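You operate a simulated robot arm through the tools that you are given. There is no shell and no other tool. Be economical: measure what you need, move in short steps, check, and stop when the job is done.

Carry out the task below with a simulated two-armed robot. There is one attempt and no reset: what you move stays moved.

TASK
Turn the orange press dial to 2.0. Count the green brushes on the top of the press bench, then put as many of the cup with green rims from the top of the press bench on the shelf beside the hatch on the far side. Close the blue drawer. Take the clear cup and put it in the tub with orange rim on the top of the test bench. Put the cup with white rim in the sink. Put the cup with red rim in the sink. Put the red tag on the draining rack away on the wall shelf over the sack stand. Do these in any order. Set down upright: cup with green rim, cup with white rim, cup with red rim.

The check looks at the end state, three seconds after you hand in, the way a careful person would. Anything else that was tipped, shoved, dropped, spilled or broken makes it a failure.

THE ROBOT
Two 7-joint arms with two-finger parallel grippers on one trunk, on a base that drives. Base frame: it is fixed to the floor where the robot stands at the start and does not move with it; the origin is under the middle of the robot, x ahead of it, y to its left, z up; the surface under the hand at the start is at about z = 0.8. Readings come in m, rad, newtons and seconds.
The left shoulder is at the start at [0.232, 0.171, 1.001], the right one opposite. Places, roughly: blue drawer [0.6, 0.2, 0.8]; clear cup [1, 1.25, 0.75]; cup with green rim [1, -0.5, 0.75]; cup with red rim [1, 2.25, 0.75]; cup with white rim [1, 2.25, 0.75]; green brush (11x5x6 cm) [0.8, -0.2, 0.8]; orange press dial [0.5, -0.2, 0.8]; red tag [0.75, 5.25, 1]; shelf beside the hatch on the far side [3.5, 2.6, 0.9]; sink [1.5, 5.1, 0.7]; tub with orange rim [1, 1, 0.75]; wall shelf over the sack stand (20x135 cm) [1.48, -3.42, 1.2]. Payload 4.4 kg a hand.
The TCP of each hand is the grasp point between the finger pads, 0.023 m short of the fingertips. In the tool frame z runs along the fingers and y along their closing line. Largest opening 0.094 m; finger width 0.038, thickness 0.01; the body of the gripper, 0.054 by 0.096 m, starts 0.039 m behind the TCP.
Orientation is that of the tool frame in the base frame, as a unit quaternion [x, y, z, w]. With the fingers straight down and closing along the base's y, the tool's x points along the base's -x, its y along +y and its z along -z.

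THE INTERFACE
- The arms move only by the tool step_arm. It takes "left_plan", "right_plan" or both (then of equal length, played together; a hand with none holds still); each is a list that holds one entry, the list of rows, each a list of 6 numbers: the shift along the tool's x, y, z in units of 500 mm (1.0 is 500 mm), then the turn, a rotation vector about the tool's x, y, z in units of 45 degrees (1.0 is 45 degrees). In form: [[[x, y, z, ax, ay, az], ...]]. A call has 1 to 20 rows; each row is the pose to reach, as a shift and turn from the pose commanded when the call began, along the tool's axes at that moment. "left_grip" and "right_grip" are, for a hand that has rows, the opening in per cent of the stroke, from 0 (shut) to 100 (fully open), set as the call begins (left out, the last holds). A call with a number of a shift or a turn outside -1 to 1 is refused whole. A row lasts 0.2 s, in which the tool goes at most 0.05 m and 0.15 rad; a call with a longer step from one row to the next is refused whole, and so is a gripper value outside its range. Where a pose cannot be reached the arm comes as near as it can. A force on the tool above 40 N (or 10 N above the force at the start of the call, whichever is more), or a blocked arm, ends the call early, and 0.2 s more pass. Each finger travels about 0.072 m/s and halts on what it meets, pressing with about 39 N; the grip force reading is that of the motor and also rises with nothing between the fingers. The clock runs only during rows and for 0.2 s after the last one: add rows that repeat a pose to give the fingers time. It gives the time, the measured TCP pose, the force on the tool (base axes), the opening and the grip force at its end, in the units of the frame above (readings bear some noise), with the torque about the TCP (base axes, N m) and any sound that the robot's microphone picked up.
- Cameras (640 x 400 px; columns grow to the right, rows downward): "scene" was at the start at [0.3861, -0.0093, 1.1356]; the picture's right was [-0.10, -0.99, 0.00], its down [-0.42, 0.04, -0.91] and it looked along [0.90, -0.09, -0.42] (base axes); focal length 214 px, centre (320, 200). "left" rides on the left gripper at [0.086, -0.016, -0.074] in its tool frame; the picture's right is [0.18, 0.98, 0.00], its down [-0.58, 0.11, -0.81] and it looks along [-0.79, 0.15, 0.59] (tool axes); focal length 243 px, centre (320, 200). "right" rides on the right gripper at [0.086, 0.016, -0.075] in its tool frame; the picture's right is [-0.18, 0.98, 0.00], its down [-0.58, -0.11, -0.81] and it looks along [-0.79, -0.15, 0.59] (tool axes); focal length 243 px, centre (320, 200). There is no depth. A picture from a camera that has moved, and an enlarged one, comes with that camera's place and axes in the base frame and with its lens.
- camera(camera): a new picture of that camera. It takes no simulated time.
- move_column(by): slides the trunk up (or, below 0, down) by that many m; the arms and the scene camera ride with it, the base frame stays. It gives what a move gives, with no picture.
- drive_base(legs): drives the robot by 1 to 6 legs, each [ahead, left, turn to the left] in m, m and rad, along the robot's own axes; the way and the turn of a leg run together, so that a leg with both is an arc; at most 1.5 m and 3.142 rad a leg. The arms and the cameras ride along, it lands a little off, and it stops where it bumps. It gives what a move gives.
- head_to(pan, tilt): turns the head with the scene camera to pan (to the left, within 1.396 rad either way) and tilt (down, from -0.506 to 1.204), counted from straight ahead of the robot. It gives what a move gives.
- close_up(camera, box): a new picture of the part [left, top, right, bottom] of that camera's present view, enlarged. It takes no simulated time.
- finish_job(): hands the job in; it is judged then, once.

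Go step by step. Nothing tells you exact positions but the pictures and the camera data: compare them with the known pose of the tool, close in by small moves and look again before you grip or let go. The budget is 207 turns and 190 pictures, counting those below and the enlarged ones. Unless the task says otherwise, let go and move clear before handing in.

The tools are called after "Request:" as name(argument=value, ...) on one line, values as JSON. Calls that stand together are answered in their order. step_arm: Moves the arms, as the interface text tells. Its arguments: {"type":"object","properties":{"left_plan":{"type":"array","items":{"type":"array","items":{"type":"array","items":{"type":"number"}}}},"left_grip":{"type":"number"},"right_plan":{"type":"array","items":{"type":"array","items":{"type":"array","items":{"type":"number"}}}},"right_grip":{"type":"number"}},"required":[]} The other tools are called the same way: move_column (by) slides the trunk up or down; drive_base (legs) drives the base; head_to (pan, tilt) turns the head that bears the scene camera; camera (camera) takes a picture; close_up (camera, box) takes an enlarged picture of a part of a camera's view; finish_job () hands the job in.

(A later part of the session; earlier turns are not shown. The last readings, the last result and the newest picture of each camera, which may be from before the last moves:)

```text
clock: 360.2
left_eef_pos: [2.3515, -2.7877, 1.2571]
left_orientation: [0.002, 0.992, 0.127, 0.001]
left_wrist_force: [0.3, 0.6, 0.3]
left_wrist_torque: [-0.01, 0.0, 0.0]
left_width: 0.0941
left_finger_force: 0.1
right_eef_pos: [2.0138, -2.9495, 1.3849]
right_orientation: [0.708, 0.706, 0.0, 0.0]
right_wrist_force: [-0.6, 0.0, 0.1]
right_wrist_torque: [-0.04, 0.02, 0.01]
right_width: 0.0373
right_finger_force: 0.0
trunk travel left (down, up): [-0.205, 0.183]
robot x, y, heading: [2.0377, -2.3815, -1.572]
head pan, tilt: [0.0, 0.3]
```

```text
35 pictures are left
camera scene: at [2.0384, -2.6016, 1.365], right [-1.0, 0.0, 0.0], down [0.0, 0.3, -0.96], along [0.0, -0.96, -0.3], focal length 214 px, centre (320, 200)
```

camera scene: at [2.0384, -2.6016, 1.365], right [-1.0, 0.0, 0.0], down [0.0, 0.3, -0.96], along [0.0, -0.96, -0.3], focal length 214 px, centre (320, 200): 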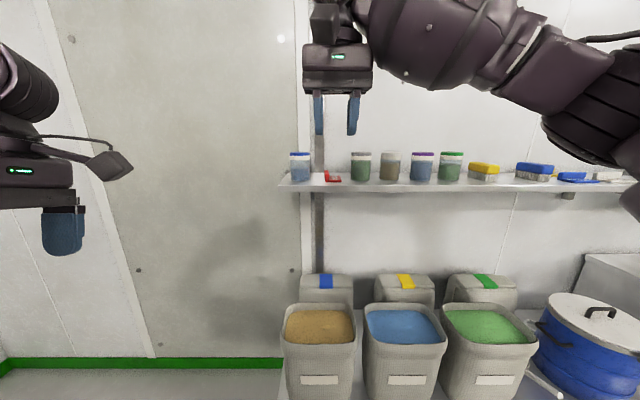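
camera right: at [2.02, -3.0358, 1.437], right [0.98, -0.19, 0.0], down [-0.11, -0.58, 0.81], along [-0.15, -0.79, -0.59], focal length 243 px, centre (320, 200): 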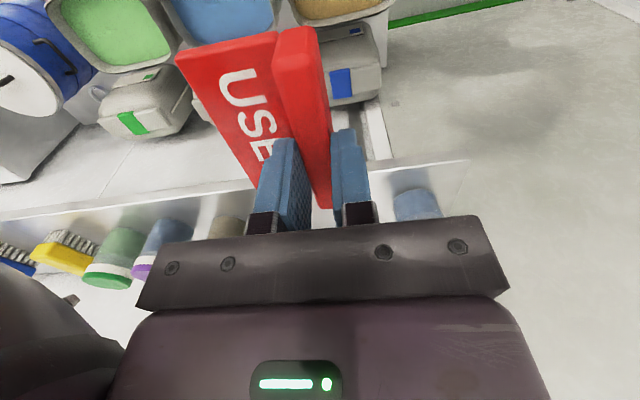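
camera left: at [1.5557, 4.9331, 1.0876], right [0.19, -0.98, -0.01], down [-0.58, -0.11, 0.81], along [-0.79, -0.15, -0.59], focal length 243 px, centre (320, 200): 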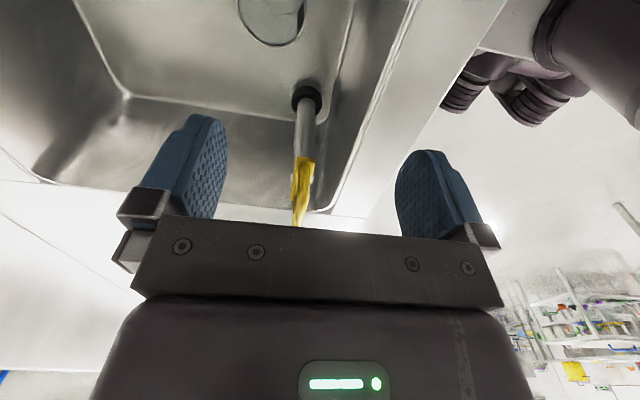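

The tag lies on the shelf and nothing was disturbed. Now straighten the left hand, lower the trunk a bit and drive to the far side of the press bench for the green-rimmed cups.

Request:
step_arm(left_plan=[[[0, 0, 0, 0.17, 0, 0], [0, 0, 0, 0.325, 0, 0], [0, 0, 0, 0.325, 0, 0]]], left_grip=100)

Request:
step_arm(left_plan=[[[0, 0, 0, 0, 0, 0.18], [0, 0, 0, 0, 0, 0.36], [0, 0, 0, 0, 0, 0.54], [0, 0, 0, 0, 0, 0.72], [0, 0, 0, 0, 0, 0.9], [0, 0, 0, 0, 0, 1.0]]])

Request:
step_arm(left_plan=[[[0, 0, 0, 0, 0, 0.18], [0, 0, 0, 0, 0, 0.36], [0, 0, 0, 0, 0, 0.54], [0, 0, 0, 0, 0, 0.72], [0, 0, 0, 0, 0, 0.9], [0, 0, 0, 0, 0, 1.0]]])

Request:
move_column(by=-0.06)

Request:
drive_base(legs=[[-1.4, 0, 0], [-0.76, 0, 0], [0, 0, -1.571]])

Request:
head_to(pan=0.0, tilt=0.5)

Request:
camera(camera="scene")

```text
clock: 361.0
left_eef_pos: [2.3525, -2.7875, 1.2564]
left_orientation: [0.002, 1.0, 0.0, 0.001]
left_wrist_force: [0.1, -0.1, 0.4]
left_wrist_torque: [0.0, 0.02, 0.0]
left_width: 0.0944
left_finger_force: 0.1
right_eef_pos: [2.0136, -2.9517, 1.384]
right_orientation: [0.707, 0.707, 0.001, -0.001]
right_wrist_force: [1.1, 0.2, 0.7]
right_wrist_torque: [0.02, -0.01, 0.02]
right_width: 0.0376
right_finger_force: 0.0
trunk travel left (down, up): [-0.205, 0.183]
robot x, y, heading: [2.0318, -2.3804, -1.573]
head pan, tilt: [0.0, 0.3]
```

```text
clock: 362.4
left_eef_pos: [2.3524, -2.7885, 1.2567]
left_orientation: [0.385, 0.923, 0.001, 0.001]
left_wrist_force: [0.1, -0.6, 1.2]
left_wrist_torque: [0.02, -0.02, 0.0]
left_width: 0.094
left_finger_force: 0.0
right_eef_pos: [2.0135, -2.9504, 1.3847]
right_orientation: [0.707, 0.707, 0.0, 0.0]
right_wrist_force: [0.5, -0.3, -0.5]
right_wrist_torque: [0.0, 0.04, 0.01]
right_width: 0.0375
right_finger_force: 0.1
trunk travel left (down, up): [-0.205, 0.183]
robot x, y, heading: [2.0318, -2.3852, -1.57]
head pan, tilt: [0.0, 0.3]
```

```text
clock: 363.8
left_eef_pos: [2.3531, -2.7883, 1.2564]
left_orientation: [0.709, 0.705, 0.002, 0.001]
left_wrist_force: [0.7, -0.5, 0.2]
left_wrist_torque: [0.01, 0.01, 0.01]
left_width: 0.0939
left_finger_force: 0.1
right_eef_pos: [2.0123, -2.9499, 1.3857]
right_orientation: [0.707, 0.707, 0.001, 0.0]
right_wrist_force: [0.4, 0.7, -0.5]
right_wrist_torque: [0.03, 0.01, 0.02]
right_width: 0.0378
right_finger_force: 0.0
trunk travel left (down, up): [-0.205, 0.183]
robot x, y, heading: [2.0366, -2.3877, -1.572]
head pan, tilt: [0.0, 0.3]
```

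```text
clock: 364.8
left_eef_pos: [2.3516, -2.7858, 1.1992]
left_orientation: [0.708, 0.706, 0.001, 0.002]
left_wrist_force: [0.0, -0.2, -0.1]
left_wrist_torque: [0.01, 0.03, 0.03]
left_width: 0.0941
left_finger_force: 0.0
right_eef_pos: [2.0135, -2.9477, 1.3266]
right_orientation: [0.707, 0.707, 0.0, 0.002]
right_wrist_force: [-0.4, -0.6, 0.2]
right_wrist_torque: [-0.01, 0.0, 0.0]
right_width: 0.0376
right_finger_force: 0.0
trunk travel left (down, up): [-0.145, 0.243]
robot x, y, heading: [2.035, -2.3864, -1.565]
head pan, tilt: [0.0, 0.3]
```

```text
clock: 379.4
left_eef_pos: [1.6165, -0.5246, 1.1973]
left_orientation: [1.0, 0.011, 0.001, 0.001]
left_wrist_force: [-0.2, -0.5, 0.2]
left_wrist_torque: [0.02, 0.02, -0.01]
left_width: 0.0941
left_finger_force: 0.1
right_eef_pos: [1.4457, -0.1913, 1.3247]
right_orientation: [1.0, 0.014, 0.0, 0.0]
right_wrist_force: [-0.6, 0.0, 0.5]
right_wrist_torque: [-0.01, -0.01, -0.02]
right_width: 0.0379
right_finger_force: 0.0
trunk travel left (down, up): [-0.145, 0.243]
robot x, y, heading: [2.0091, -0.2003, -3.116]
head pan, tilt: [0.0, 0.3]
```

```text
clock: 380.1
left_eef_pos: [1.6167, -0.5249, 1.1971]
left_orientation: [1.0, 0.012, 0.0, 0.001]
left_wrist_force: [0.6, -0.6, -0.9]
left_wrist_torque: [0.0, 0.0, 0.03]
left_width: 0.0938
left_finger_force: 0.2
right_eef_pos: [1.4455, -0.1916, 1.3251]
right_orientation: [1.0, 0.013, 0.0, 0.0]
right_wrist_force: [-0.5, -0.2, -0.2]
right_wrist_torque: [0.01, -0.04, 0.0]
right_width: 0.0376
right_finger_force: 0.1
trunk travel left (down, up): [-0.145, 0.243]
robot x, y, heading: [2.0077, -0.1982, -3.113]
head pan, tilt: [0.0, 0.499]
```

```text
34 pictures are left
camera scene: at [1.7403, -0.2066, 1.2784], right [-0.03, 1.0, 0.0], down [0.48, 0.01, -0.88], along [-0.88, -0.02, -0.48], focal length 214 px, centre (320, 200)
```

scene: 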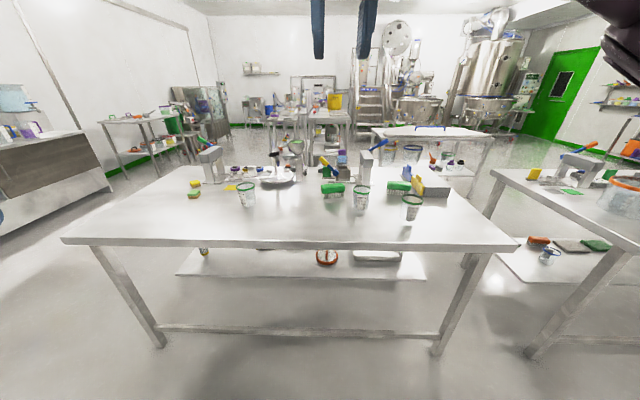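

Request:
close_up(camera="scene", box=[170, 130, 470, 240])

```text
2.13 times, centred on (320, 185) of scene
camera zoom: at [1.7403, -0.2066, 1.2784], right [-0.03, 1.0, 0.0], down [0.48, 0.01, -0.88], along [-0.88, -0.02, -0.48], focal length 458 px, centre (320, 232)
```

zoom: 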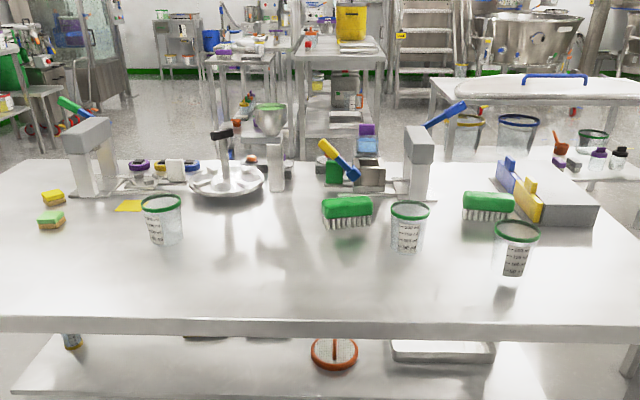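

Exactly two green brushes are on the bench, so two green-rimmed cups go: the one at [1.017, 0.13] (right hand) and the one at [0.912, −0.548] (left hand). Drive up to the bench.

Request:
drive_base(legs=[[0.39, 0, -0.028]])

```text
clock: 382.6
left_eef_pos: [1.2185, -0.5206, 1.1977]
left_orientation: [1.0, -0.003, 0.0, 0.002]
left_wrist_force: [-0.3, 0.1, -0.3]
left_wrist_torque: [0.01, -0.04, -0.02]
left_width: 0.0941
left_finger_force: 0.1
right_eef_pos: [1.057, -0.1817, 1.3243]
right_orientation: [1.0, 0.0, 0.0, 0.001]
right_wrist_force: [0.1, 0.7, -0.2]
right_wrist_torque: [-0.01, -0.02, 0.01]
right_width: 0.0376
right_finger_force: 0.0
trunk travel left (down, up): [-0.145, 0.243]
robot x, y, heading: [1.6193, -0.2077, -3.138]
head pan, tilt: [0.0, 0.499]
```

Request:
step_arm(left_plan=[[[-0.0677, 0.0057, 0.0329, 0, 0, 0], [-0.1353, 0.0113, 0.0658, 0, 0, 0], [-0.203, 0.017, 0.0987, 0, 0, 0], [-0.2707, 0.0227, 0.1316, 0, 0, 0], [-0.3383, 0.0283, 0.1644, 0, 0, 0], [-0.406, 0.034, 0.1973, 0, 0, 0], [-0.4737, 0.0397, 0.2302, 0, 0, 0], [-0.5413, 0.0453, 0.2631, 0, 0, 0], [-0.609, 0.051, 0.296, 0, 0, 0], [-0.609, 0.051, 0.296, 0, 0, 0]]], left_grip=100, right_plan=[[[-0.0089, -0.0693, 0.0609, 0, 0, 0], [-0.0178, -0.1387, 0.1218, 0, 0, 0], [-0.0267, -0.208, 0.1827, 0, 0, 0], [-0.0356, -0.2773, 0.2436, 0, 0, 0], [-0.0444, -0.3467, 0.3044, 0, 0, 0], [-0.0533, -0.416, 0.3653, 0, 0, 0], [-0.0622, -0.4853, 0.4262, 0, 0, 0], [-0.0711, -0.5547, 0.4871, 0, 0, 0], [-0.08, -0.624, 0.548, 0, 0, 0], [-0.08, -0.624, 0.548, 0, 0, 0]]], right_grip=100)

Request:
camera(camera="left")

Request:
camera(camera="right")

```text
clock: 384.8
left_eef_pos: [0.9178, -0.5453, 1.048]
left_orientation: [1.0, -0.002, 0.0, 0.001]
left_wrist_force: [0.0, -0.1, 0.3]
left_wrist_torque: [0.0, 0.02, 0.01]
left_width: 0.094
left_finger_force: 0.0
right_eef_pos: [1.0158, 0.1296, 1.0508]
right_orientation: [1.0, 0.0, -0.001, 0.0]
right_wrist_force: [0.6, -0.6, -0.1]
right_wrist_torque: [0.02, -0.02, -0.01]
right_width: 0.0943
right_finger_force: 0.1
trunk travel left (down, up): [-0.145, 0.243]
robot x, y, heading: [1.6267, -0.203, -3.136]
head pan, tilt: [0.0, 0.499]
```

```text
32 pictures are left
camera left: at [1.0032, -0.5302, 1.1231], right [0.18, -0.98, 0.0], down [-0.58, -0.1, 0.81], along [-0.79, -0.15, -0.59], focal length 243 px, centre (320, 200)
```

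left: 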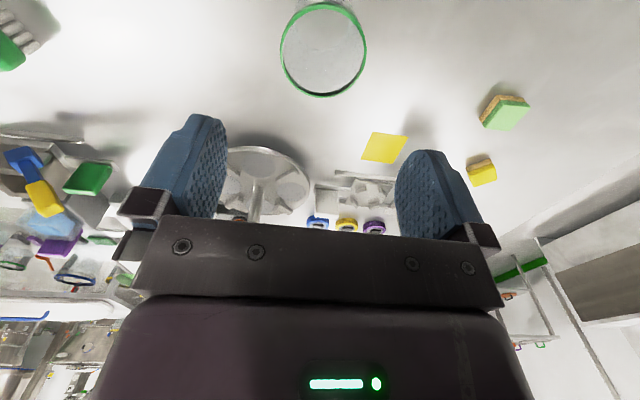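

```text
31 pictures are left
camera right: at [1.1018, 0.1129, 1.1254], right [-0.18, -0.98, 0.0], down [-0.58, 0.11, 0.81], along [-0.79, 0.15, -0.59], focal length 243 px, centre (320, 200)
```

right: 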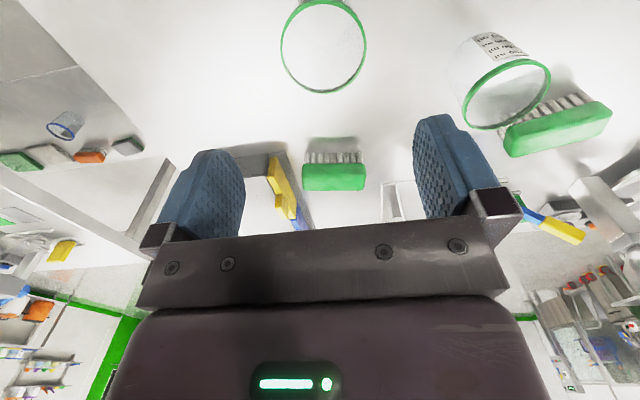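

Both hands are well centred over the cups; fine-correct, descend and grip both.

Request:
step_arm(left_plan=[[[-0.01, 0.012, 0.08, 0, 0, 0], [-0.01, 0.012, 0.16, 0, 0, 0], [-0.01, 0.012, 0.24, 0, 0, 0], [-0.01, 0.012, 0.3, 0, 0, 0], [-0.01, 0.012, 0.34, 0, 0, 0], [-0.01, 0.012, 0.368, 0, 0, 0], [-0.01, 0.012, 0.368, 0, 0, 0]]], right_plan=[[[-0.006, 0.005, 0.08, 0, 0, 0], [-0.006, 0.005, 0.16, 0, 0, 0], [-0.006, 0.005, 0.24, 0, 0, 0], [-0.006, 0.005, 0.3, 0, 0, 0], [-0.006, 0.005, 0.34, 0, 0, 0], [-0.006, 0.005, 0.374, 0, 0, 0], [-0.006, 0.005, 0.374, 0, 0, 0]]])

Request:
step_arm(left_plan=[[[0, 0, 0, 0, 0, 0], [0, 0, 0, 0, 0, 0], [0, 0, 0, 0, 0, 0], [0, 0, 0, 0, 0, 0], [0, 0, -0.01, 0, 0, 0], [0, 0, -0.02, 0, 0, 0], [0, 0, -0.03, 0, 0, 0]]], left_grip=0, right_plan=[[[0, 0, 0, 0, 0, 0], [0, 0, 0, 0, 0, 0], [0, 0, 0, 0, 0, 0], [0, 0, 0, 0, 0, 0], [0, 0, -0.01, 0, 0, 0], [0, 0, -0.02, 0, 0, 0], [0, 0, -0.03, 0, 0, 0]]], right_grip=0)

Request:
camera(camera="left")

Request:
camera(camera="right")

```text
clock: 386.4
left_eef_pos: [0.9095, -0.5531, 0.8654]
left_orientation: [1.0, -0.001, 0.0, 0.002]
left_wrist_force: [-0.4, 0.2, -0.1]
left_wrist_torque: [0.0, 0.03, 0.02]
left_width: 0.0938
left_finger_force: 0.1
right_eef_pos: [1.0152, 0.1249, 0.8631]
right_orientation: [1.0, 0.0, 0.0, 0.0]
right_wrist_force: [0.5, 0.6, 0.3]
right_wrist_torque: [-0.03, -0.03, 0.03]
right_width: 0.0937
right_finger_force: 0.0
trunk travel left (down, up): [-0.145, 0.243]
robot x, y, heading: [1.6203, -0.2022, -3.14]
head pan, tilt: [0.0, 0.499]
```

```text
clock: 388.0
left_eef_pos: [0.9085, -0.5523, 0.8799]
left_orientation: [1.0, -0.002, 0.001, 0.001]
left_wrist_force: [0.8, -0.3, -1.5]
left_wrist_torque: [-0.02, 0.0, -0.01]
left_width: 0.0714
left_finger_force: 38.6
right_eef_pos: [1.0154, 0.1268, 0.878]
right_orientation: [1.0, -0.001, 0.0, 0.0]
right_wrist_force: [0.1, 0.4, -0.4]
right_wrist_torque: [-0.02, 0.0, 0.0]
right_width: 0.0734
right_finger_force: 38.9
trunk travel left (down, up): [-0.145, 0.243]
robot x, y, heading: [1.6207, -0.2039, -3.139]
head pan, tilt: [0.0, 0.499]
```

```text
30 pictures are left
camera left: at [0.9958, -0.5365, 0.9557], right [0.18, -0.98, 0.0], down [-0.58, -0.1, 0.81], along [-0.79, -0.15, -0.59], focal length 243 px, centre (320, 200)
```

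left: 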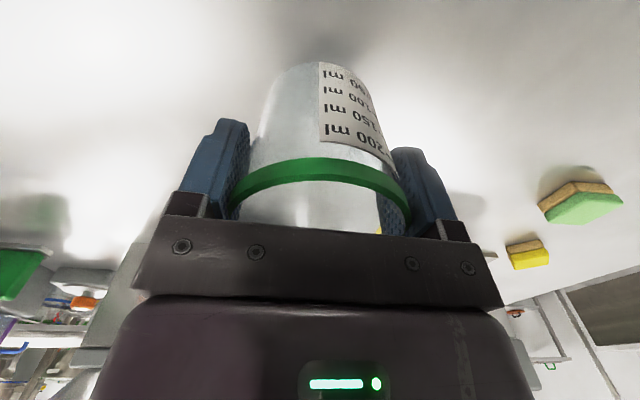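

```text
29 pictures are left
camera right: at [1.1013, 0.1103, 0.953], right [-0.19, -0.98, 0.0], down [-0.58, 0.11, 0.81], along [-0.79, 0.15, -0.59], focal length 243 px, centre (320, 200)
```

right: 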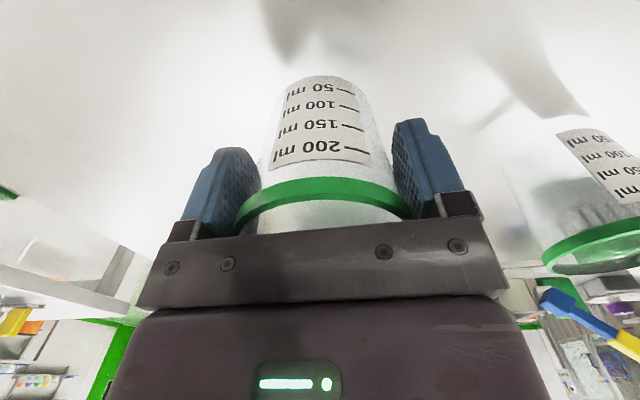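

Both cups are held. Lift, back off, turn to face +y and drive up the far lane toward the hatch shelf.

Request:
step_arm(left_plan=[[[0, 0, -0.04, 0, 0, 0], [0, 0, -0.1, 0, 0, 0], [0, 0, -0.16, 0, 0, 0], [0, 0, -0.24, 0, 0, 0], [0, 0, -0.32, 0, 0, 0], [0.06, -0.03, -0.38, 0, 0, 0], [0.12, -0.06, -0.42, 0, 0, 0], [0.18, -0.1, -0.44, 0, 0, 0], [0.24, -0.14, -0.44, 0, 0, 0], [0.28, -0.18, -0.44, 0, 0, 0]]], right_plan=[[[0, 0, -0.04, 0, 0, 0], [0, 0, -0.1, 0, 0, 0], [0, 0, -0.16, 0, 0, 0], [0, 0, -0.24, 0, 0, 0], [0, 0, -0.32, 0, 0, 0], [0, 0.03, -0.38, 0, 0, 0], [0.01, 0.06, -0.42, 0, 0, 0], [0.02, 0.1, -0.44, 0, 0, 0], [0.04, 0.14, -0.44, 0, 0, 0], [0.06, 0.18, -0.44, 0, 0, 0]]])

Request:
drive_base(legs=[[-0.4, 0, 0], [0, 0, -1.571], [1.5, 0, 0], [0.3, 0, 0]])

Request:
head_to(pan=-1.0, tilt=0.3)

Request:
camera(camera="scene")

```text
clock: 390.2
left_eef_pos: [1.051, -0.4619, 1.101]
left_orientation: [1.0, -0.002, 0.001, 0.001]
left_wrist_force: [0.0, -0.5, -0.1]
left_wrist_torque: [0.01, 0.01, -0.05]
left_width: 0.0712
left_finger_force: 38.8
right_eef_pos: [1.0455, 0.0369, 1.0995]
right_orientation: [1.0, 0.0, 0.0, 0.001]
right_wrist_force: [0.9, 0.4, -0.7]
right_wrist_torque: [0.02, 0.01, 0.01]
right_width: 0.0735
right_finger_force: 39.0
trunk travel left (down, up): [-0.145, 0.243]
robot x, y, heading: [1.6227, -0.2053, -3.145]
head pan, tilt: [0.0, 0.499]
```

```text
clock: 405.2
left_eef_pos: [1.7998, 2.1751, 1.101]
left_orientation: [-0.702, 0.712, 0.001, -0.002]
left_wrist_force: [-0.1, 0.3, -0.1]
left_wrist_torque: [-0.03, -0.02, 0.0]
left_width: 0.07
left_finger_force: 38.6
right_eef_pos: [2.2992, 2.1751, 1.0983]
right_orientation: [-0.702, 0.712, 0.0, -0.001]
right_wrist_force: [0.1, 1.3, -0.2]
right_wrist_torque: [0.03, 0.01, 0.0]
right_width: 0.0732
right_finger_force: 39.0
trunk travel left (down, up): [-0.145, 0.243]
robot x, y, heading: [2.0481, 1.5995, 1.557]
head pan, tilt: [0.0, 0.499]
```

```text
clock: 406.5
left_eef_pos: [1.8, 2.1747, 1.1007]
left_orientation: [-0.701, 0.713, 0.0, -0.001]
left_wrist_force: [0.0, 0.5, -0.5]
left_wrist_torque: [0.02, 0.02, 0.0]
left_width: 0.0698
left_finger_force: 38.4
right_eef_pos: [2.3007, 2.1752, 1.0997]
right_orientation: [-0.703, 0.711, 0.001, 0.0]
right_wrist_force: [-0.6, 0.4, 0.1]
right_wrist_torque: [0.02, -0.02, -0.02]
right_width: 0.073
right_finger_force: 39.1
trunk travel left (down, up): [-0.145, 0.243]
robot x, y, heading: [2.0471, 1.5968, 1.557]
head pan, tilt: [-1.0, 0.3]
```

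```text
28 pictures are left
camera scene: at [2.1343, 1.8322, 1.2967], right [0.53, -0.85, 0.0], down [-0.25, -0.16, -0.96], along [0.81, 0.51, -0.3], focal length 214 px, centre (320, 200)
```

scene: 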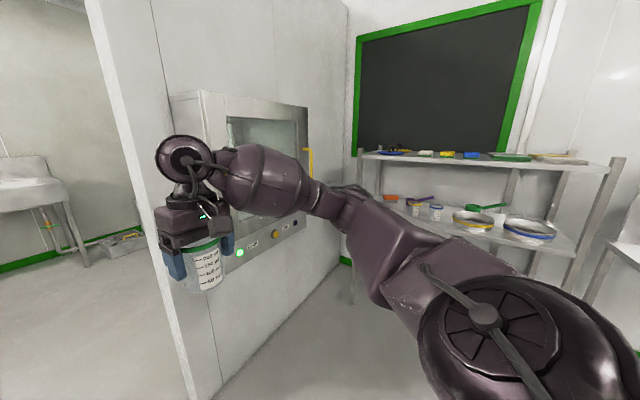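

I see the hatch in the partition and a rack next to it. I turn to face +x to see the shelf beside the hatch clearly.

Request:
drive_base(legs=[[0, 0, -1.557]])

Request:
head_to(pan=0.35, tilt=0.25)

Request:
camera(camera="scene")

```text
clock: 410.7
left_eef_pos: [2.6309, 1.8406, 1.1001]
left_orientation: [0.016, 1.0, 0.003, 0.0]
left_wrist_force: [0.3, -0.2, -0.9]
left_wrist_torque: [-0.03, -0.01, -0.03]
left_width: 0.0699
left_finger_force: 39.3
right_eef_pos: [2.6224, 1.3412, 1.0986]
right_orientation: [0.014, 1.0, 0.001, 0.0]
right_wrist_force: [0.3, 0.0, -0.9]
right_wrist_torque: [-0.01, 0.0, -0.01]
right_width: 0.0734
right_finger_force: 39.6
trunk travel left (down, up): [-0.145, 0.243]
robot x, y, heading: [2.0557, 1.6012, -0.018]
head pan, tilt: [-1.0, 0.3]
```

```text
clock: 412.2
left_eef_pos: [2.6296, 1.8432, 1.1011]
left_orientation: [0.016, 1.0, 0.002, -0.001]
left_wrist_force: [-0.4, -0.3, -1.0]
left_wrist_torque: [0.0, 0.0, 0.04]
left_width: 0.0697
left_finger_force: 39.3
right_eef_pos: [2.6232, 1.3407, 1.098]
right_orientation: [0.013, 1.0, 0.001, -0.001]
right_wrist_force: [-0.4, -0.3, -0.9]
right_wrist_torque: [0.0, 0.01, 0.0]
right_width: 0.0735
right_finger_force: 38.6
trunk travel left (down, up): [-0.145, 0.243]
robot x, y, heading: [2.0496, 1.599, -0.029]
head pan, tilt: [0.351, 0.25]
```

```text
27 pictures are left
camera scene: at [2.3248, 1.6241, 1.3014], right [0.32, -0.95, 0.0], down [-0.23, -0.08, -0.97], along [0.92, 0.31, -0.25], focal length 214 px, centre (320, 200)
```

scene: 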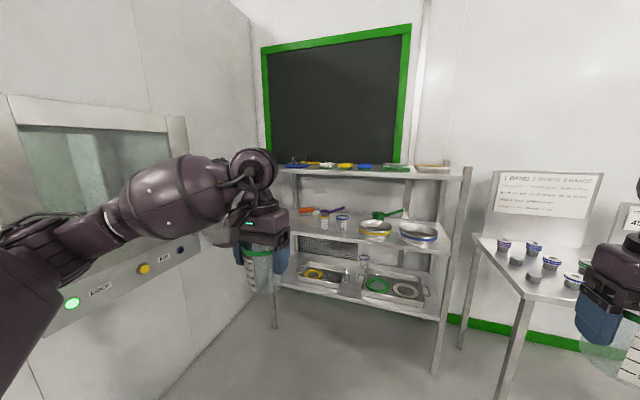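

The rack spans y≈1.3–2.35; the spot [3.5, 2.6, 0.9] is hidden behind my left hand. I check with the left hand's camera and after moving the hand aside.

Request:
step_arm(left_plan=[[[0, -0.06, 0, 0, 0, 0], [0, -0.12, 0, 0, 0, 0], [0, -0.18, 0, 0, 0, 0], [0, -0.24, 0.04, 0, 0, 0], [0, -0.3, 0.1, 0, 0, 0]]])

Request:
head_to(pan=0.65, tilt=0.25)

Request:
camera(camera="scene")

```text
clock: 413.4
left_eef_pos: [2.6261, 1.689, 1.0492]
left_orientation: [0.015, 1.0, 0.002, -0.001]
left_wrist_force: [0.3, 0.1, -0.7]
left_wrist_torque: [0.01, 0.04, -0.02]
left_width: 0.0698
left_finger_force: 38.8
right_eef_pos: [2.6236, 1.341, 1.098]
right_orientation: [0.014, 1.0, 0.001, -0.001]
right_wrist_force: [-0.1, 0.0, -0.2]
right_wrist_torque: [-0.03, 0.03, 0.01]
right_width: 0.0736
right_finger_force: 38.9
trunk travel left (down, up): [-0.145, 0.243]
robot x, y, heading: [2.0502, 1.5951, -0.028]
head pan, tilt: [0.351, 0.25]
```

```text
clock: 414.2
left_eef_pos: [2.6279, 1.6914, 1.0501]
left_orientation: [0.015, 1.0, 0.002, -0.001]
left_wrist_force: [-0.3, 0.0, -0.3]
left_wrist_torque: [-0.02, 0.02, -0.03]
left_width: 0.0699
left_finger_force: 38.8
right_eef_pos: [2.6239, 1.3422, 1.0994]
right_orientation: [0.014, 1.0, 0.0, 0.0]
right_wrist_force: [-0.3, -0.7, -0.4]
right_wrist_torque: [0.02, 0.03, 0.0]
right_width: 0.0733
right_finger_force: 39.7
trunk travel left (down, up): [-0.145, 0.243]
robot x, y, heading: [2.0489, 1.6047, -0.029]
head pan, tilt: [0.649, 0.25]
```

```text
26 pictures are left
camera scene: at [2.3122, 1.6488, 1.3014], right [0.58, -0.81, 0.0], down [-0.2, -0.14, -0.97], along [0.79, 0.56, -0.25], focal length 214 px, centre (320, 200)
```

scene: 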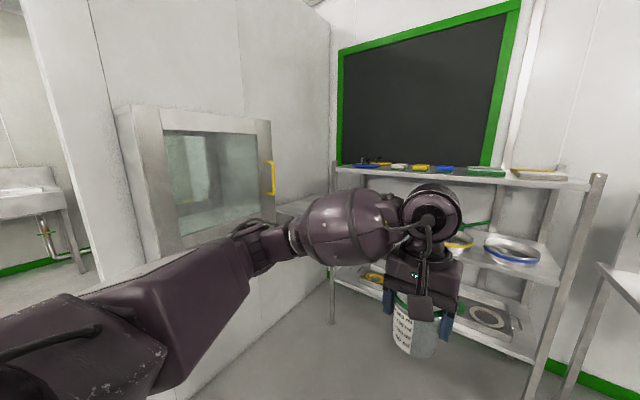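

Now I see it: a shelf on the partition wall, right of the hatch, at about [3.4, 2.6, 0.9]. I spread the left hand out again, turn toward it and look between the arms.

Request:
step_arm(left_plan=[[[0, 0.06, 0, 0, 0, 0], [0, 0.12, 0, 0, 0, 0], [0, 0.18, 0, 0, 0, 0], [0, 0.24, -0.04, 0, 0, 0], [0, 0.32, -0.08, 0, 0, 0]]])

Request:
drive_base(legs=[[0, 0, 0.85], [0.25, 0, 0]])

Request:
head_to(pan=0.0, tilt=0.35)

Request:
camera(camera="scene")

```text
clock: 415.4
left_eef_pos: [2.6299, 1.851, 1.0901]
left_orientation: [0.016, 1.0, 0.002, 0.0]
left_wrist_force: [0.8, 0.5, -1.0]
left_wrist_torque: [0.0, -0.05, 0.02]
left_width: 0.0697
left_finger_force: 38.6
right_eef_pos: [2.6217, 1.3412, 1.0988]
right_orientation: [0.015, 1.0, 0.001, 0.0]
right_wrist_force: [0.0, -0.1, -0.2]
right_wrist_torque: [-0.02, 0.08, 0.03]
right_width: 0.0734
right_finger_force: 38.7
trunk travel left (down, up): [-0.145, 0.243]
robot x, y, heading: [2.051, 1.6023, -0.024]
head pan, tilt: [0.649, 0.25]
```

```text
clock: 419.5
left_eef_pos: [2.4159, 2.3849, 1.0886]
left_orientation: [-0.399, 0.917, 0.002, -0.001]
left_wrist_force: [0.8, 0.3, -0.1]
left_wrist_torque: [-0.02, 0.01, -0.04]
left_width: 0.0698
left_finger_force: 38.7
right_eef_pos: [2.7919, 2.0428, 1.0982]
right_orientation: [-0.4, 0.917, 0.001, -0.001]
right_wrist_force: [0.9, -0.6, -1.0]
right_wrist_torque: [-0.02, 0.06, 0.03]
right_width: 0.0734
right_finger_force: 38.9
trunk travel left (down, up): [-0.145, 0.243]
robot x, y, heading: [2.2177, 1.7829, 0.82]
head pan, tilt: [0.649, 0.25]
```

```text
clock: 420.5
left_eef_pos: [2.415, 2.3849, 1.0903]
left_orientation: [-0.4, 0.917, 0.001, -0.002]
left_wrist_force: [-0.2, -0.5, 0.0]
left_wrist_torque: [0.0, 0.0, -0.01]
left_width: 0.0697
left_finger_force: 39.5
right_eef_pos: [2.7917, 2.0418, 1.0986]
right_orientation: [-0.4, 0.917, 0.002, -0.001]
right_wrist_force: [0.5, -0.2, -1.0]
right_wrist_torque: [-0.04, 0.01, 0.04]
right_width: 0.0734
right_finger_force: 38.7
trunk travel left (down, up): [-0.145, 0.243]
robot x, y, heading: [2.2243, 1.7801, 0.826]
head pan, tilt: [0.0, 0.351]
```

```text
25 pictures are left
camera scene: at [2.4111, 1.9856, 1.292], right [0.73, -0.68, 0.0], down [-0.23, -0.25, -0.94], along [0.64, 0.69, -0.34], focal length 214 px, centre (320, 200)
```

scene: 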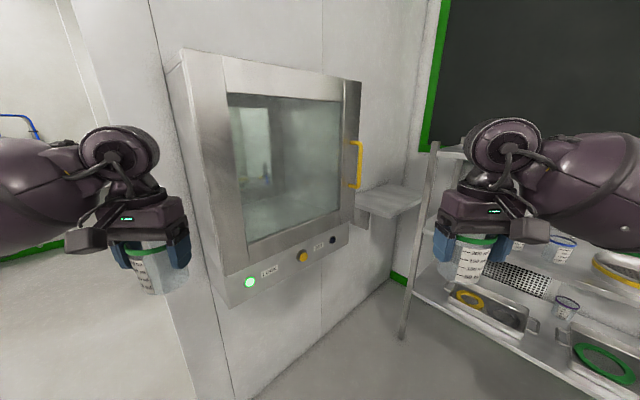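

The small wall shelf is right of the hatch (roughly x 3.25–3.6, y 2.4–2.7), with the rack's corner post at [3.5, 2.36]. I'll face +y and shift right in front of it.

Request:
drive_base(legs=[[0, 0, 0.745], [0, -0.7, 0]])

Request:
head_to(pan=-0.35, tilt=0.45)

Request:
camera(camera="scene")

```text
clock: 428.0
left_eef_pos: [2.5945, 2.3473, 1.09]
left_orientation: [-0.7, 0.714, 0.0, 0.001]
left_wrist_force: [0.2, -0.8, 0.3]
left_wrist_torque: [0.01, 0.01, 0.03]
left_width: 0.0699
left_finger_force: 39.6
right_eef_pos: [3.1019, 2.3451, 1.0997]
right_orientation: [-0.703, 0.711, 0.0, -0.001]
right_wrist_force: [0.1, 0.7, -0.2]
right_wrist_torque: [-0.03, -0.02, -0.02]
right_width: 0.0735
right_finger_force: 39.3
trunk travel left (down, up): [-0.145, 0.243]
robot x, y, heading: [2.8542, 1.7707, 1.562]
head pan, tilt: [0.0, 0.351]
stopped in leg 2: the robot was blocked; the commanded pose is now the measured one
```

```text
clock: 428.8
left_eef_pos: [2.5938, 2.3492, 1.0893]
left_orientation: [-0.7, 0.714, 0.001, 0.001]
left_wrist_force: [-0.4, -0.6, -0.7]
left_wrist_torque: [-0.02, 0.03, -0.01]
left_width: 0.0697
left_finger_force: 39.5
right_eef_pos: [3.1005, 2.3465, 1.0976]
right_orientation: [-0.703, 0.712, 0.0, -0.001]
right_wrist_force: [0.5, 0.3, -0.3]
right_wrist_torque: [-0.02, -0.02, -0.01]
right_width: 0.0732
right_finger_force: 39.0
trunk travel left (down, up): [-0.145, 0.243]
robot x, y, heading: [2.856, 1.7749, 1.553]
head pan, tilt: [-0.351, 0.45]
```

```text
24 pictures are left
camera scene: at [2.8886, 2.0402, 1.2834], right [0.93, -0.36, 0.0], down [-0.15, -0.41, -0.9], along [0.32, 0.84, -0.43], focal length 214 px, centre (320, 200)
```

scene: 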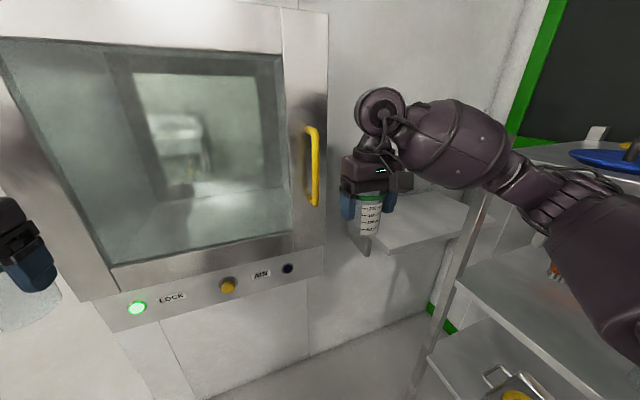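

The base was blocked — probably my right elbow near the rack. I back off to the left a little and inspect.

Request:
drive_base(legs=[[0, 0.06, 0.012]])

Request:
head_to(pan=-0.8, tilt=0.35)

Request:
camera(camera="scene")

```text
clock: 430.0
left_eef_pos: [2.5296, 2.3473, 1.0894]
left_orientation: [-0.704, 0.71, 0.0, 0.0]
left_wrist_force: [-1.0, 0.3, 0.4]
left_wrist_torque: [0.0, -0.01, 0.02]
left_width: 0.0697
left_finger_force: 39.1
right_eef_pos: [3.0376, 2.3507, 1.0969]
right_orientation: [0.707, -0.707, 0.0, 0.003]
right_wrist_force: [-0.4, -0.2, -0.7]
right_wrist_torque: [-0.01, 0.0, 0.0]
right_width: 0.0736
right_finger_force: 38.6
trunk travel left (down, up): [-0.145, 0.243]
robot x, y, heading: [2.7997, 1.7733, 1.574]
head pan, tilt: [-0.351, 0.45]
```

```text
clock: 430.9
left_eef_pos: [2.5323, 2.3469, 1.0899]
left_orientation: [-0.704, 0.71, 0.001, -0.001]
left_wrist_force: [0.1, 0.1, -0.1]
left_wrist_torque: [-0.01, -0.02, -0.01]
left_width: 0.0698
left_finger_force: 39.6
right_eef_pos: [3.0391, 2.3521, 1.0968]
right_orientation: [-0.707, 0.708, 0.0, -0.002]
right_wrist_force: [0.0, 0.0, -0.4]
right_wrist_torque: [0.0, -0.03, 0.01]
right_width: 0.0735
right_finger_force: 39.1
trunk travel left (down, up): [-0.145, 0.243]
robot x, y, heading: [2.7975, 1.7709, 1.57]
head pan, tilt: [-0.799, 0.351]
```

```text
23 pictures are left
camera scene: at [2.8656, 2.0215, 1.292], right [0.7, -0.72, 0.0], down [-0.25, -0.24, -0.94], along [0.67, 0.65, -0.34], focal length 214 px, centre (320, 200)
```

scene: 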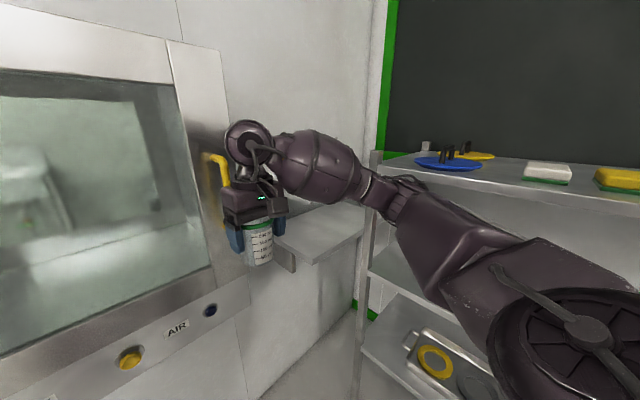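

The rack looks undisturbed; my right elbow reached its front edge. Raising the trunk fully lifts the elbows above the rack; then I approach the shelf (front-left corner [3.23, 2.405], z 0.90).

Request:
move_column(by=0.24)

Request:
drive_base(legs=[[0, -0.12, 0], [0.1, 0, 0]])

Request:
head_to(pan=-0.4, tilt=0.55)

Request:
camera(camera="scene")

```text
clock: 433.4
left_eef_pos: [2.5313, 2.3471, 1.3304]
left_orientation: [-0.704, 0.71, 0.001, -0.002]
left_wrist_force: [0.4, 0.6, -0.4]
left_wrist_torque: [0.02, 0.0, -0.04]
left_width: 0.0701
left_finger_force: 39.1
right_eef_pos: [3.0374, 2.3507, 1.3388]
right_orientation: [0.707, -0.707, 0.001, 0.002]
right_wrist_force: [0.5, 1.0, 0.0]
right_wrist_torque: [0.01, -0.01, 0.0]
right_width: 0.0734
right_finger_force: 39.2
trunk travel left (down, up): [-0.385, 0.003]
robot x, y, heading: [2.7953, 1.7735, 1.566]
head pan, tilt: [-0.799, 0.351]
```

```text
clock: 436.0
left_eef_pos: [2.6518, 2.4454, 1.3284]
left_orientation: [-0.704, 0.71, -0.001, -0.005]
left_wrist_force: [-0.5, -0.2, -0.3]
left_wrist_torque: [-0.02, 0.01, 0.01]
left_width: 0.0699
left_finger_force: 39.5
right_eef_pos: [3.157, 2.4516, 1.3377]
right_orientation: [-0.707, 0.707, 0.0, -0.003]
right_wrist_force: [-0.2, 0.2, -0.4]
right_wrist_torque: [-0.02, -0.02, 0.03]
right_width: 0.0734
right_finger_force: 38.8
trunk travel left (down, up): [-0.385, 0.003]
robot x, y, heading: [2.9141, 1.8735, 1.574]
head pan, tilt: [-0.799, 0.351]
stopped in leg 2: the force on the tool passed its limit at 52 N (the readings are from after the stop); the commanded pose is now the measured one
```

```text
clock: 436.9
left_eef_pos: [2.6496, 2.4443, 1.3291]
left_orientation: [-0.704, 0.71, 0.001, -0.003]
left_wrist_force: [0.8, 0.5, 0.8]
left_wrist_torque: [0.02, -0.01, 0.01]
left_width: 0.07
left_finger_force: 38.8
right_eef_pos: [3.1574, 2.4513, 1.3384]
right_orientation: [0.707, -0.707, 0.0, 0.002]
right_wrist_force: [1.6, 0.2, 0.2]
right_wrist_torque: [-0.03, 0.0, 0.0]
right_width: 0.0733
right_finger_force: 39.2
trunk travel left (down, up): [-0.385, 0.003]
robot x, y, heading: [2.9151, 1.8762, 1.567]
head pan, tilt: [-0.4, 0.55]
```

```text
22 pictures are left
camera scene: at [2.9529, 2.014, 1.5285], right [0.92, -0.39, 0.0], down [-0.2, -0.48, -0.85], along [0.33, 0.78, -0.52], focal length 214 px, centre (320, 200)
```

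scene: 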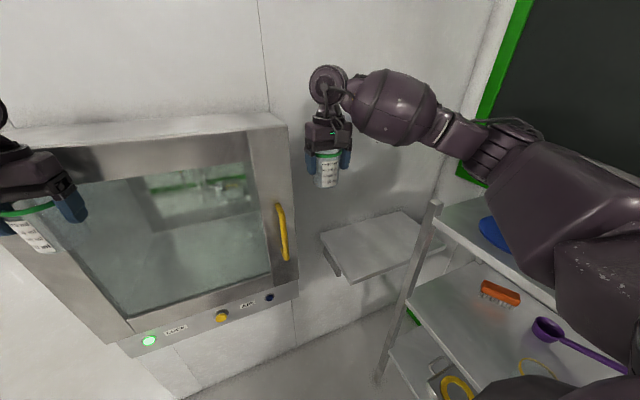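

The left cup touched the hatch front lightly; I pull the left hand back and move the right hand over the shelf.

Request:
step_arm(left_plan=[[[0.06, 0, 0, 0, 0, 0], [0.12, 0, 0, 0, 0, 0], [0.18, 0, 0, 0, 0, 0], [0.24, 0, 0, 0, 0, 0], [0.28, 0, 0, 0, 0, 0], [0.28, 0, 0, 0, 0, 0]]], right_plan=[[[0, -0.09, 0, 0, 0, 0], [0, -0.18, 0, 0, 0, 0], [-0.02, -0.27, 0, 0, 0, 0], [-0.05, -0.36, 0, 0, 0, 0], [-0.098, -0.43, 0, 0, 0, 0], [-0.098, -0.43, 0, 0, 0, 0]]])

Request:
camera(camera="scene")

Request:
camera(camera="left")

```text
clock: 438.3
left_eef_pos: [2.6496, 2.3043, 1.3312]
left_orientation: [-0.704, 0.71, 0.0, -0.004]
left_wrist_force: [0.9, 0.5, -0.2]
left_wrist_torque: [0.01, 0.0, 0.0]
left_width: 0.07
left_finger_force: 38.8
right_eef_pos: [3.3734, 2.5025, 1.3362]
right_orientation: [0.708, -0.706, 0.0, 0.003]
right_wrist_force: [0.0, 0.5, -0.6]
right_wrist_torque: [0.01, 0.01, 0.02]
right_width: 0.0735
right_finger_force: 39.3
trunk travel left (down, up): [-0.385, 0.003]
robot x, y, heading: [2.9121, 1.8731, 1.571]
head pan, tilt: [-0.4, 0.55]
```

```text
21 pictures are left
camera scene: at [2.9529, 2.0132, 1.5285], right [0.92, -0.39, 0.0], down [-0.2, -0.48, -0.85], along [0.33, 0.79, -0.52], focal length 214 px, centre (320, 200)
```

scene: 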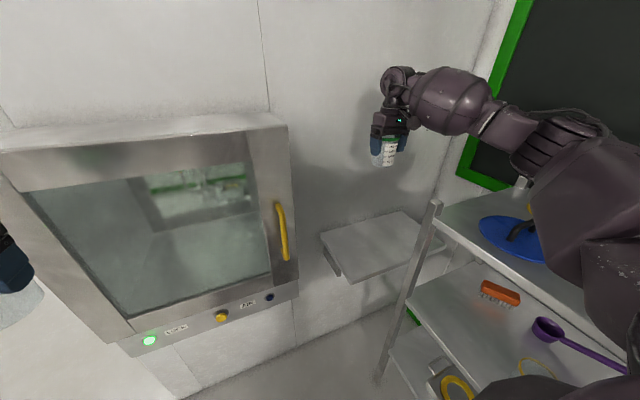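

```text
20 pictures are left
camera left: at [2.665, 2.2166, 1.4055], right [-0.98, -0.18, 0.01], down [-0.1, 0.59, 0.8], along [-0.14, 0.79, -0.59], focal length 243 px, centre (320, 200)
```

left: 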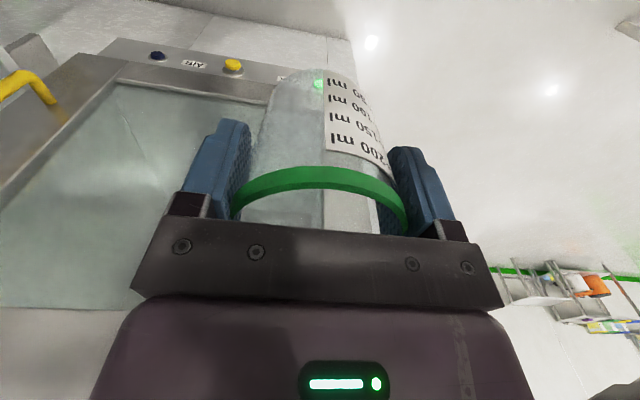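

Left cup is fine. Drive 7 cm ahead and lower the right cup toward the shelf at about [3.40, 2.53].

Request:
drive_base(legs=[[0.07, 0, 0]])

Request:
step_arm(right_plan=[[[0.04, -0.03, 0, 0, 0, 0], [0.084, -0.054, 0.06, 0, 0, 0], [0.084, -0.054, 0.14, 0, 0, 0], [0.084, -0.054, 0.22, 0, 0, 0], [0.084, -0.054, 0.3, 0, 0, 0], [0.084, -0.054, 0.38, 0, 0, 0], [0.084, -0.054, 0.46, 0, 0, 0], [0.084, -0.054, 0.54, 0, 0, 0], [0.084, -0.054, 0.6, 0, 0, 0], [0.084, -0.054, 0.6, 0, 0, 0]]])

Request:
camera(camera="scene")

```text
clock: 439.3
left_eef_pos: [2.6495, 2.3768, 1.3287]
left_orientation: [-0.703, 0.711, 0.0, -0.004]
left_wrist_force: [-0.3, 0.8, -1.2]
left_wrist_torque: [-0.05, 0.0, 0.01]
left_width: 0.0699
left_finger_force: 39.2
right_eef_pos: [3.3742, 2.5737, 1.3365]
right_orientation: [-0.707, 0.707, -0.001, -0.004]
right_wrist_force: [0.1, 0.6, -0.1]
right_wrist_torque: [-0.01, 0.0, 0.04]
right_width: 0.0732
right_finger_force: 38.3
trunk travel left (down, up): [-0.385, 0.003]
robot x, y, heading: [2.9152, 1.9438, 1.568]
head pan, tilt: [-0.4, 0.55]
```

```text
clock: 441.7
left_eef_pos: [2.6486, 2.3731, 1.3281]
left_orientation: [-0.704, 0.711, 0.0, -0.002]
left_wrist_force: [-0.3, 0.6, 0.1]
left_wrist_torque: [0.0, 0.03, 0.03]
left_width: 0.0698
left_finger_force: 38.7
right_eef_pos: [3.4079, 2.5489, 1.0768]
right_orientation: [-0.7, 0.713, 0.021, 0.028]
right_wrist_force: [0.6, 0.6, -0.7]
right_wrist_torque: [0.01, -0.02, 0.02]
right_width: 0.0736
right_finger_force: 38.8
trunk travel left (down, up): [-0.385, 0.003]
robot x, y, heading: [2.9145, 1.9434, 1.568]
head pan, tilt: [-0.4, 0.55]
stopped in row 10 (right hand): the arm was blocked; the commanded pose is now the measured one
```

```text
19 pictures are left
camera scene: at [2.9504, 2.0831, 1.5272], right [0.92, -0.39, 0.0], down [-0.2, -0.48, -0.85], along [0.34, 0.78, -0.52], focal length 214 px, centre (320, 200)
```

scene: 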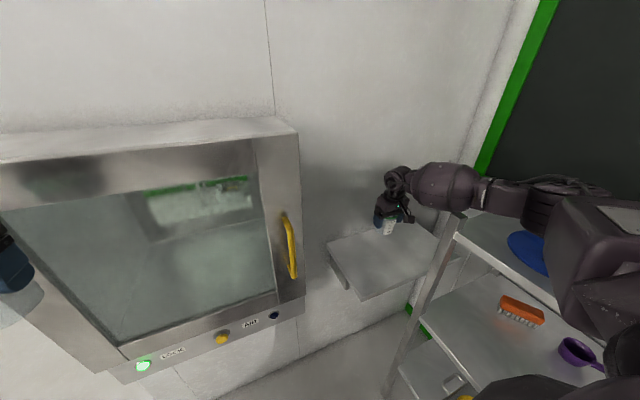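

The right forearm met the rack's corner post; I raise it at once. New plan: place the left cup first (its elbow stays clear), with the right arm parked high.

Request:
step_arm(right_plan=[[[0, 0, -0.08, 0, 0, 0], [0, 0, -0.16, 0, 0, 0], [0, 0, -0.24, 0, 0, 0], [0, 0, -0.32, 0, 0, 0], [0, 0, -0.4, 0, 0, 0], [0, 0, -0.48, 0, 0, 0], [0, 0, -0.56, 0, 0, 0], [0, 0, -0.64, 0, 0, 0], [0.04, 0, -0.7, 0, 0, 0], [0.1, 0, -0.74, 0, 0, 0], [0.18, 0, -0.74, 0, 0, 0], [0.26, 0, -0.74, 0, 0, 0], [0.34, 0, -0.74, 0, 0, 0], [0.42, 0, -0.74, 0, 0, 0], [0.48, 0, -0.74, 0, 0, 0]]], left_plan=[[[0.04, 0, 0, 0, 0, 0], [0.08, 0, 0, 0, 0, 0], [0.12, 0, 0, 0, 0, 0], [0.16, 0, 0, 0, 0, 0], [0.16, 0, 0, 0, 0, 0], [0.16, 0, 0, 0, 0, 0], [0.16, 0, 0, 0, 0, 0], [0.16, 0, 0, 0, 0, 0], [0.16, 0, 0, 0, 0, 0], [0.16, 0, 0, 0, 0, 0], [0.16, 0, 0, 0, 0, 0], [0.16, 0, 0, 0, 0, 0], [0.16, 0, 0, 0, 0, 0], [0.16, 0, 0, 0, 0, 0], [0.16, 0, 0, 0, 0, 0]]])

Request:
camera(camera="scene")

```text
clock: 444.9
left_eef_pos: [2.6497, 2.2936, 1.3298]
left_orientation: [-0.703, 0.711, 0.0, -0.003]
left_wrist_force: [0.6, 0.2, -0.7]
left_wrist_torque: [0.02, 0.01, 0.04]
left_width: 0.0699
left_finger_force: 38.7
right_eef_pos: [3.4047, 2.286, 1.4261]
right_orientation: [-0.701, 0.712, 0.018, 0.023]
right_wrist_force: [-0.3, 0.0, 0.5]
right_wrist_torque: [-0.01, 0.0, -0.02]
right_width: 0.0734
right_finger_force: 38.7
trunk travel left (down, up): [-0.385, 0.003]
robot x, y, heading: [2.9185, 1.9447, 1.573]
head pan, tilt: [-0.4, 0.55]
```

```text
18 pictures are left
camera scene: at [2.9539, 2.0839, 1.5285], right [0.92, -0.39, 0.0], down [-0.2, -0.48, -0.85], along [0.33, 0.78, -0.52], focal length 214 px, centre (320, 200)
```

scene: 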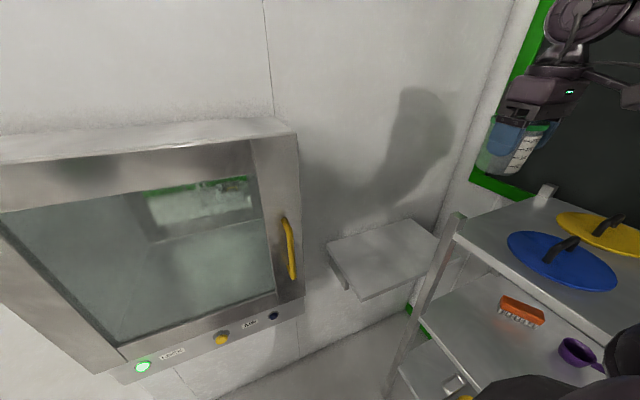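

Request:
drive_base(legs=[[0, -0.1, 0], [0, -0.1, 0], [0.07, 0, 0]])

Request:
step_arm(left_plan=[[[0, -0.08, 0, 0, 0, 0], [0, -0.16, 0, 0, 0, 0], [0, -0.24, 0, 0, 0, 0], [0, -0.32, 0, 0, 0, 0], [0, -0.4, 0, 0, 0, 0], [0, -0.48, 0, 0, 0, 0], [0, -0.56, 0, 0, 0, 0], [0, -0.64, 0, 0, 0, 0], [0, -0.72, 0, 0, 0, 0], [0, -0.8, 0, 0, 0, 0], [0, -0.88, 0, 0, 0, 0], [0, -0.9, 0, 0, 0, 0]]])

Request:
camera(camera="scene")

```text
clock: 448.2
left_eef_pos: [2.8504, 2.3667, 1.3295]
left_orientation: [-0.703, 0.711, -0.001, -0.005]
left_wrist_force: [1.0, 1.3, -0.5]
left_wrist_torque: [-0.01, -0.02, 0.02]
left_width: 0.0698
left_finger_force: 39.0
right_eef_pos: [3.6081, 2.3588, 1.4259]
right_orientation: [-0.701, 0.713, 0.016, 0.021]
right_wrist_force: [-0.7, 0.0, -1.1]
right_wrist_torque: [-0.01, -0.01, 0.0]
right_width: 0.0736
right_finger_force: 39.2
trunk travel left (down, up): [-0.385, 0.003]
robot x, y, heading: [3.1178, 2.0101, 1.573]
head pan, tilt: [-0.4, 0.55]
```

```text
clock: 450.8
left_eef_pos: [3.3, 2.3517, 1.3307]
left_orientation: [-0.702, 0.712, 0.001, -0.001]
left_wrist_force: [-0.3, 0.4, 0.5]
left_wrist_torque: [0.03, 0.0, -0.04]
left_width: 0.0699
left_finger_force: 38.8
right_eef_pos: [3.6054, 2.35, 1.4304]
right_orientation: [-0.7, 0.713, 0.018, 0.026]
right_wrist_force: [-0.1, -0.2, -0.5]
right_wrist_torque: [0.0, -0.01, -0.02]
right_width: 0.0732
right_finger_force: 39.2
trunk travel left (down, up): [-0.385, 0.003]
robot x, y, heading: [3.1195, 2.0125, 1.561]
head pan, tilt: [-0.4, 0.55]
```

```text
17 pictures are left
camera scene: at [3.153, 2.147, 1.5293], right [0.92, -0.39, 0.0], down [-0.2, -0.48, -0.86], along [0.34, 0.79, -0.52], focal length 214 px, centre (320, 200)
```

scene: 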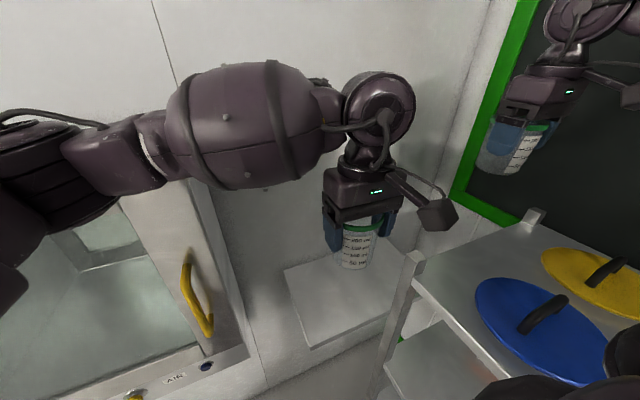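

Request:
step_arm(left_plan=[[[-0.07, -0.017, 0.04, 0, 0, 0], [-0.14, -0.034, 0.08, 0, 0, 0], [-0.21, -0.05, 0.13, 0, 0, 0], [-0.28, -0.067, 0.18, 0, 0, 0], [-0.35, -0.084, 0.23, 0, 0, 0], [-0.42, -0.1, 0.28, 0, 0, 0], [-0.43, -0.1, 0.36, 0, 0, 0], [-0.43, -0.1, 0.44, 0, 0, 0], [-0.43, -0.1, 0.5, 0, 0, 0], [-0.43, -0.1, 0.5, 0, 0, 0]]])

Request:
camera(camera="scene")

```text
clock: 453.0
left_eef_pos: [3.3511, 2.5735, 1.0796]
left_orientation: [-0.704, 0.71, 0.0, -0.002]
left_wrist_force: [0.2, 0.6, -1.5]
left_wrist_torque: [-0.03, -0.01, -0.03]
left_width: 0.0697
left_finger_force: 39.3
right_eef_pos: [3.6063, 2.3565, 1.4256]
right_orientation: [-0.701, 0.713, 0.017, 0.022]
right_wrist_force: [0.2, -0.5, -0.6]
right_wrist_torque: [-0.03, 0.02, 0.02]
right_width: 0.0734
right_finger_force: 38.9
trunk travel left (down, up): [-0.385, 0.003]
robot x, y, heading: [3.1201, 2.0136, 1.568]
head pan, tilt: [-0.4, 0.55]
```

```text
16 pictures are left
camera scene: at [3.1555, 2.154, 1.5284], right [0.92, -0.39, 0.0], down [-0.2, -0.48, -0.85], along [0.33, 0.78, -0.52], focal length 214 px, centre (320, 200)
```

scene: 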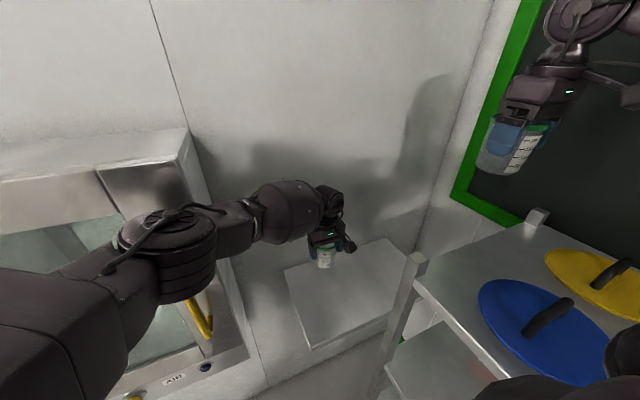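

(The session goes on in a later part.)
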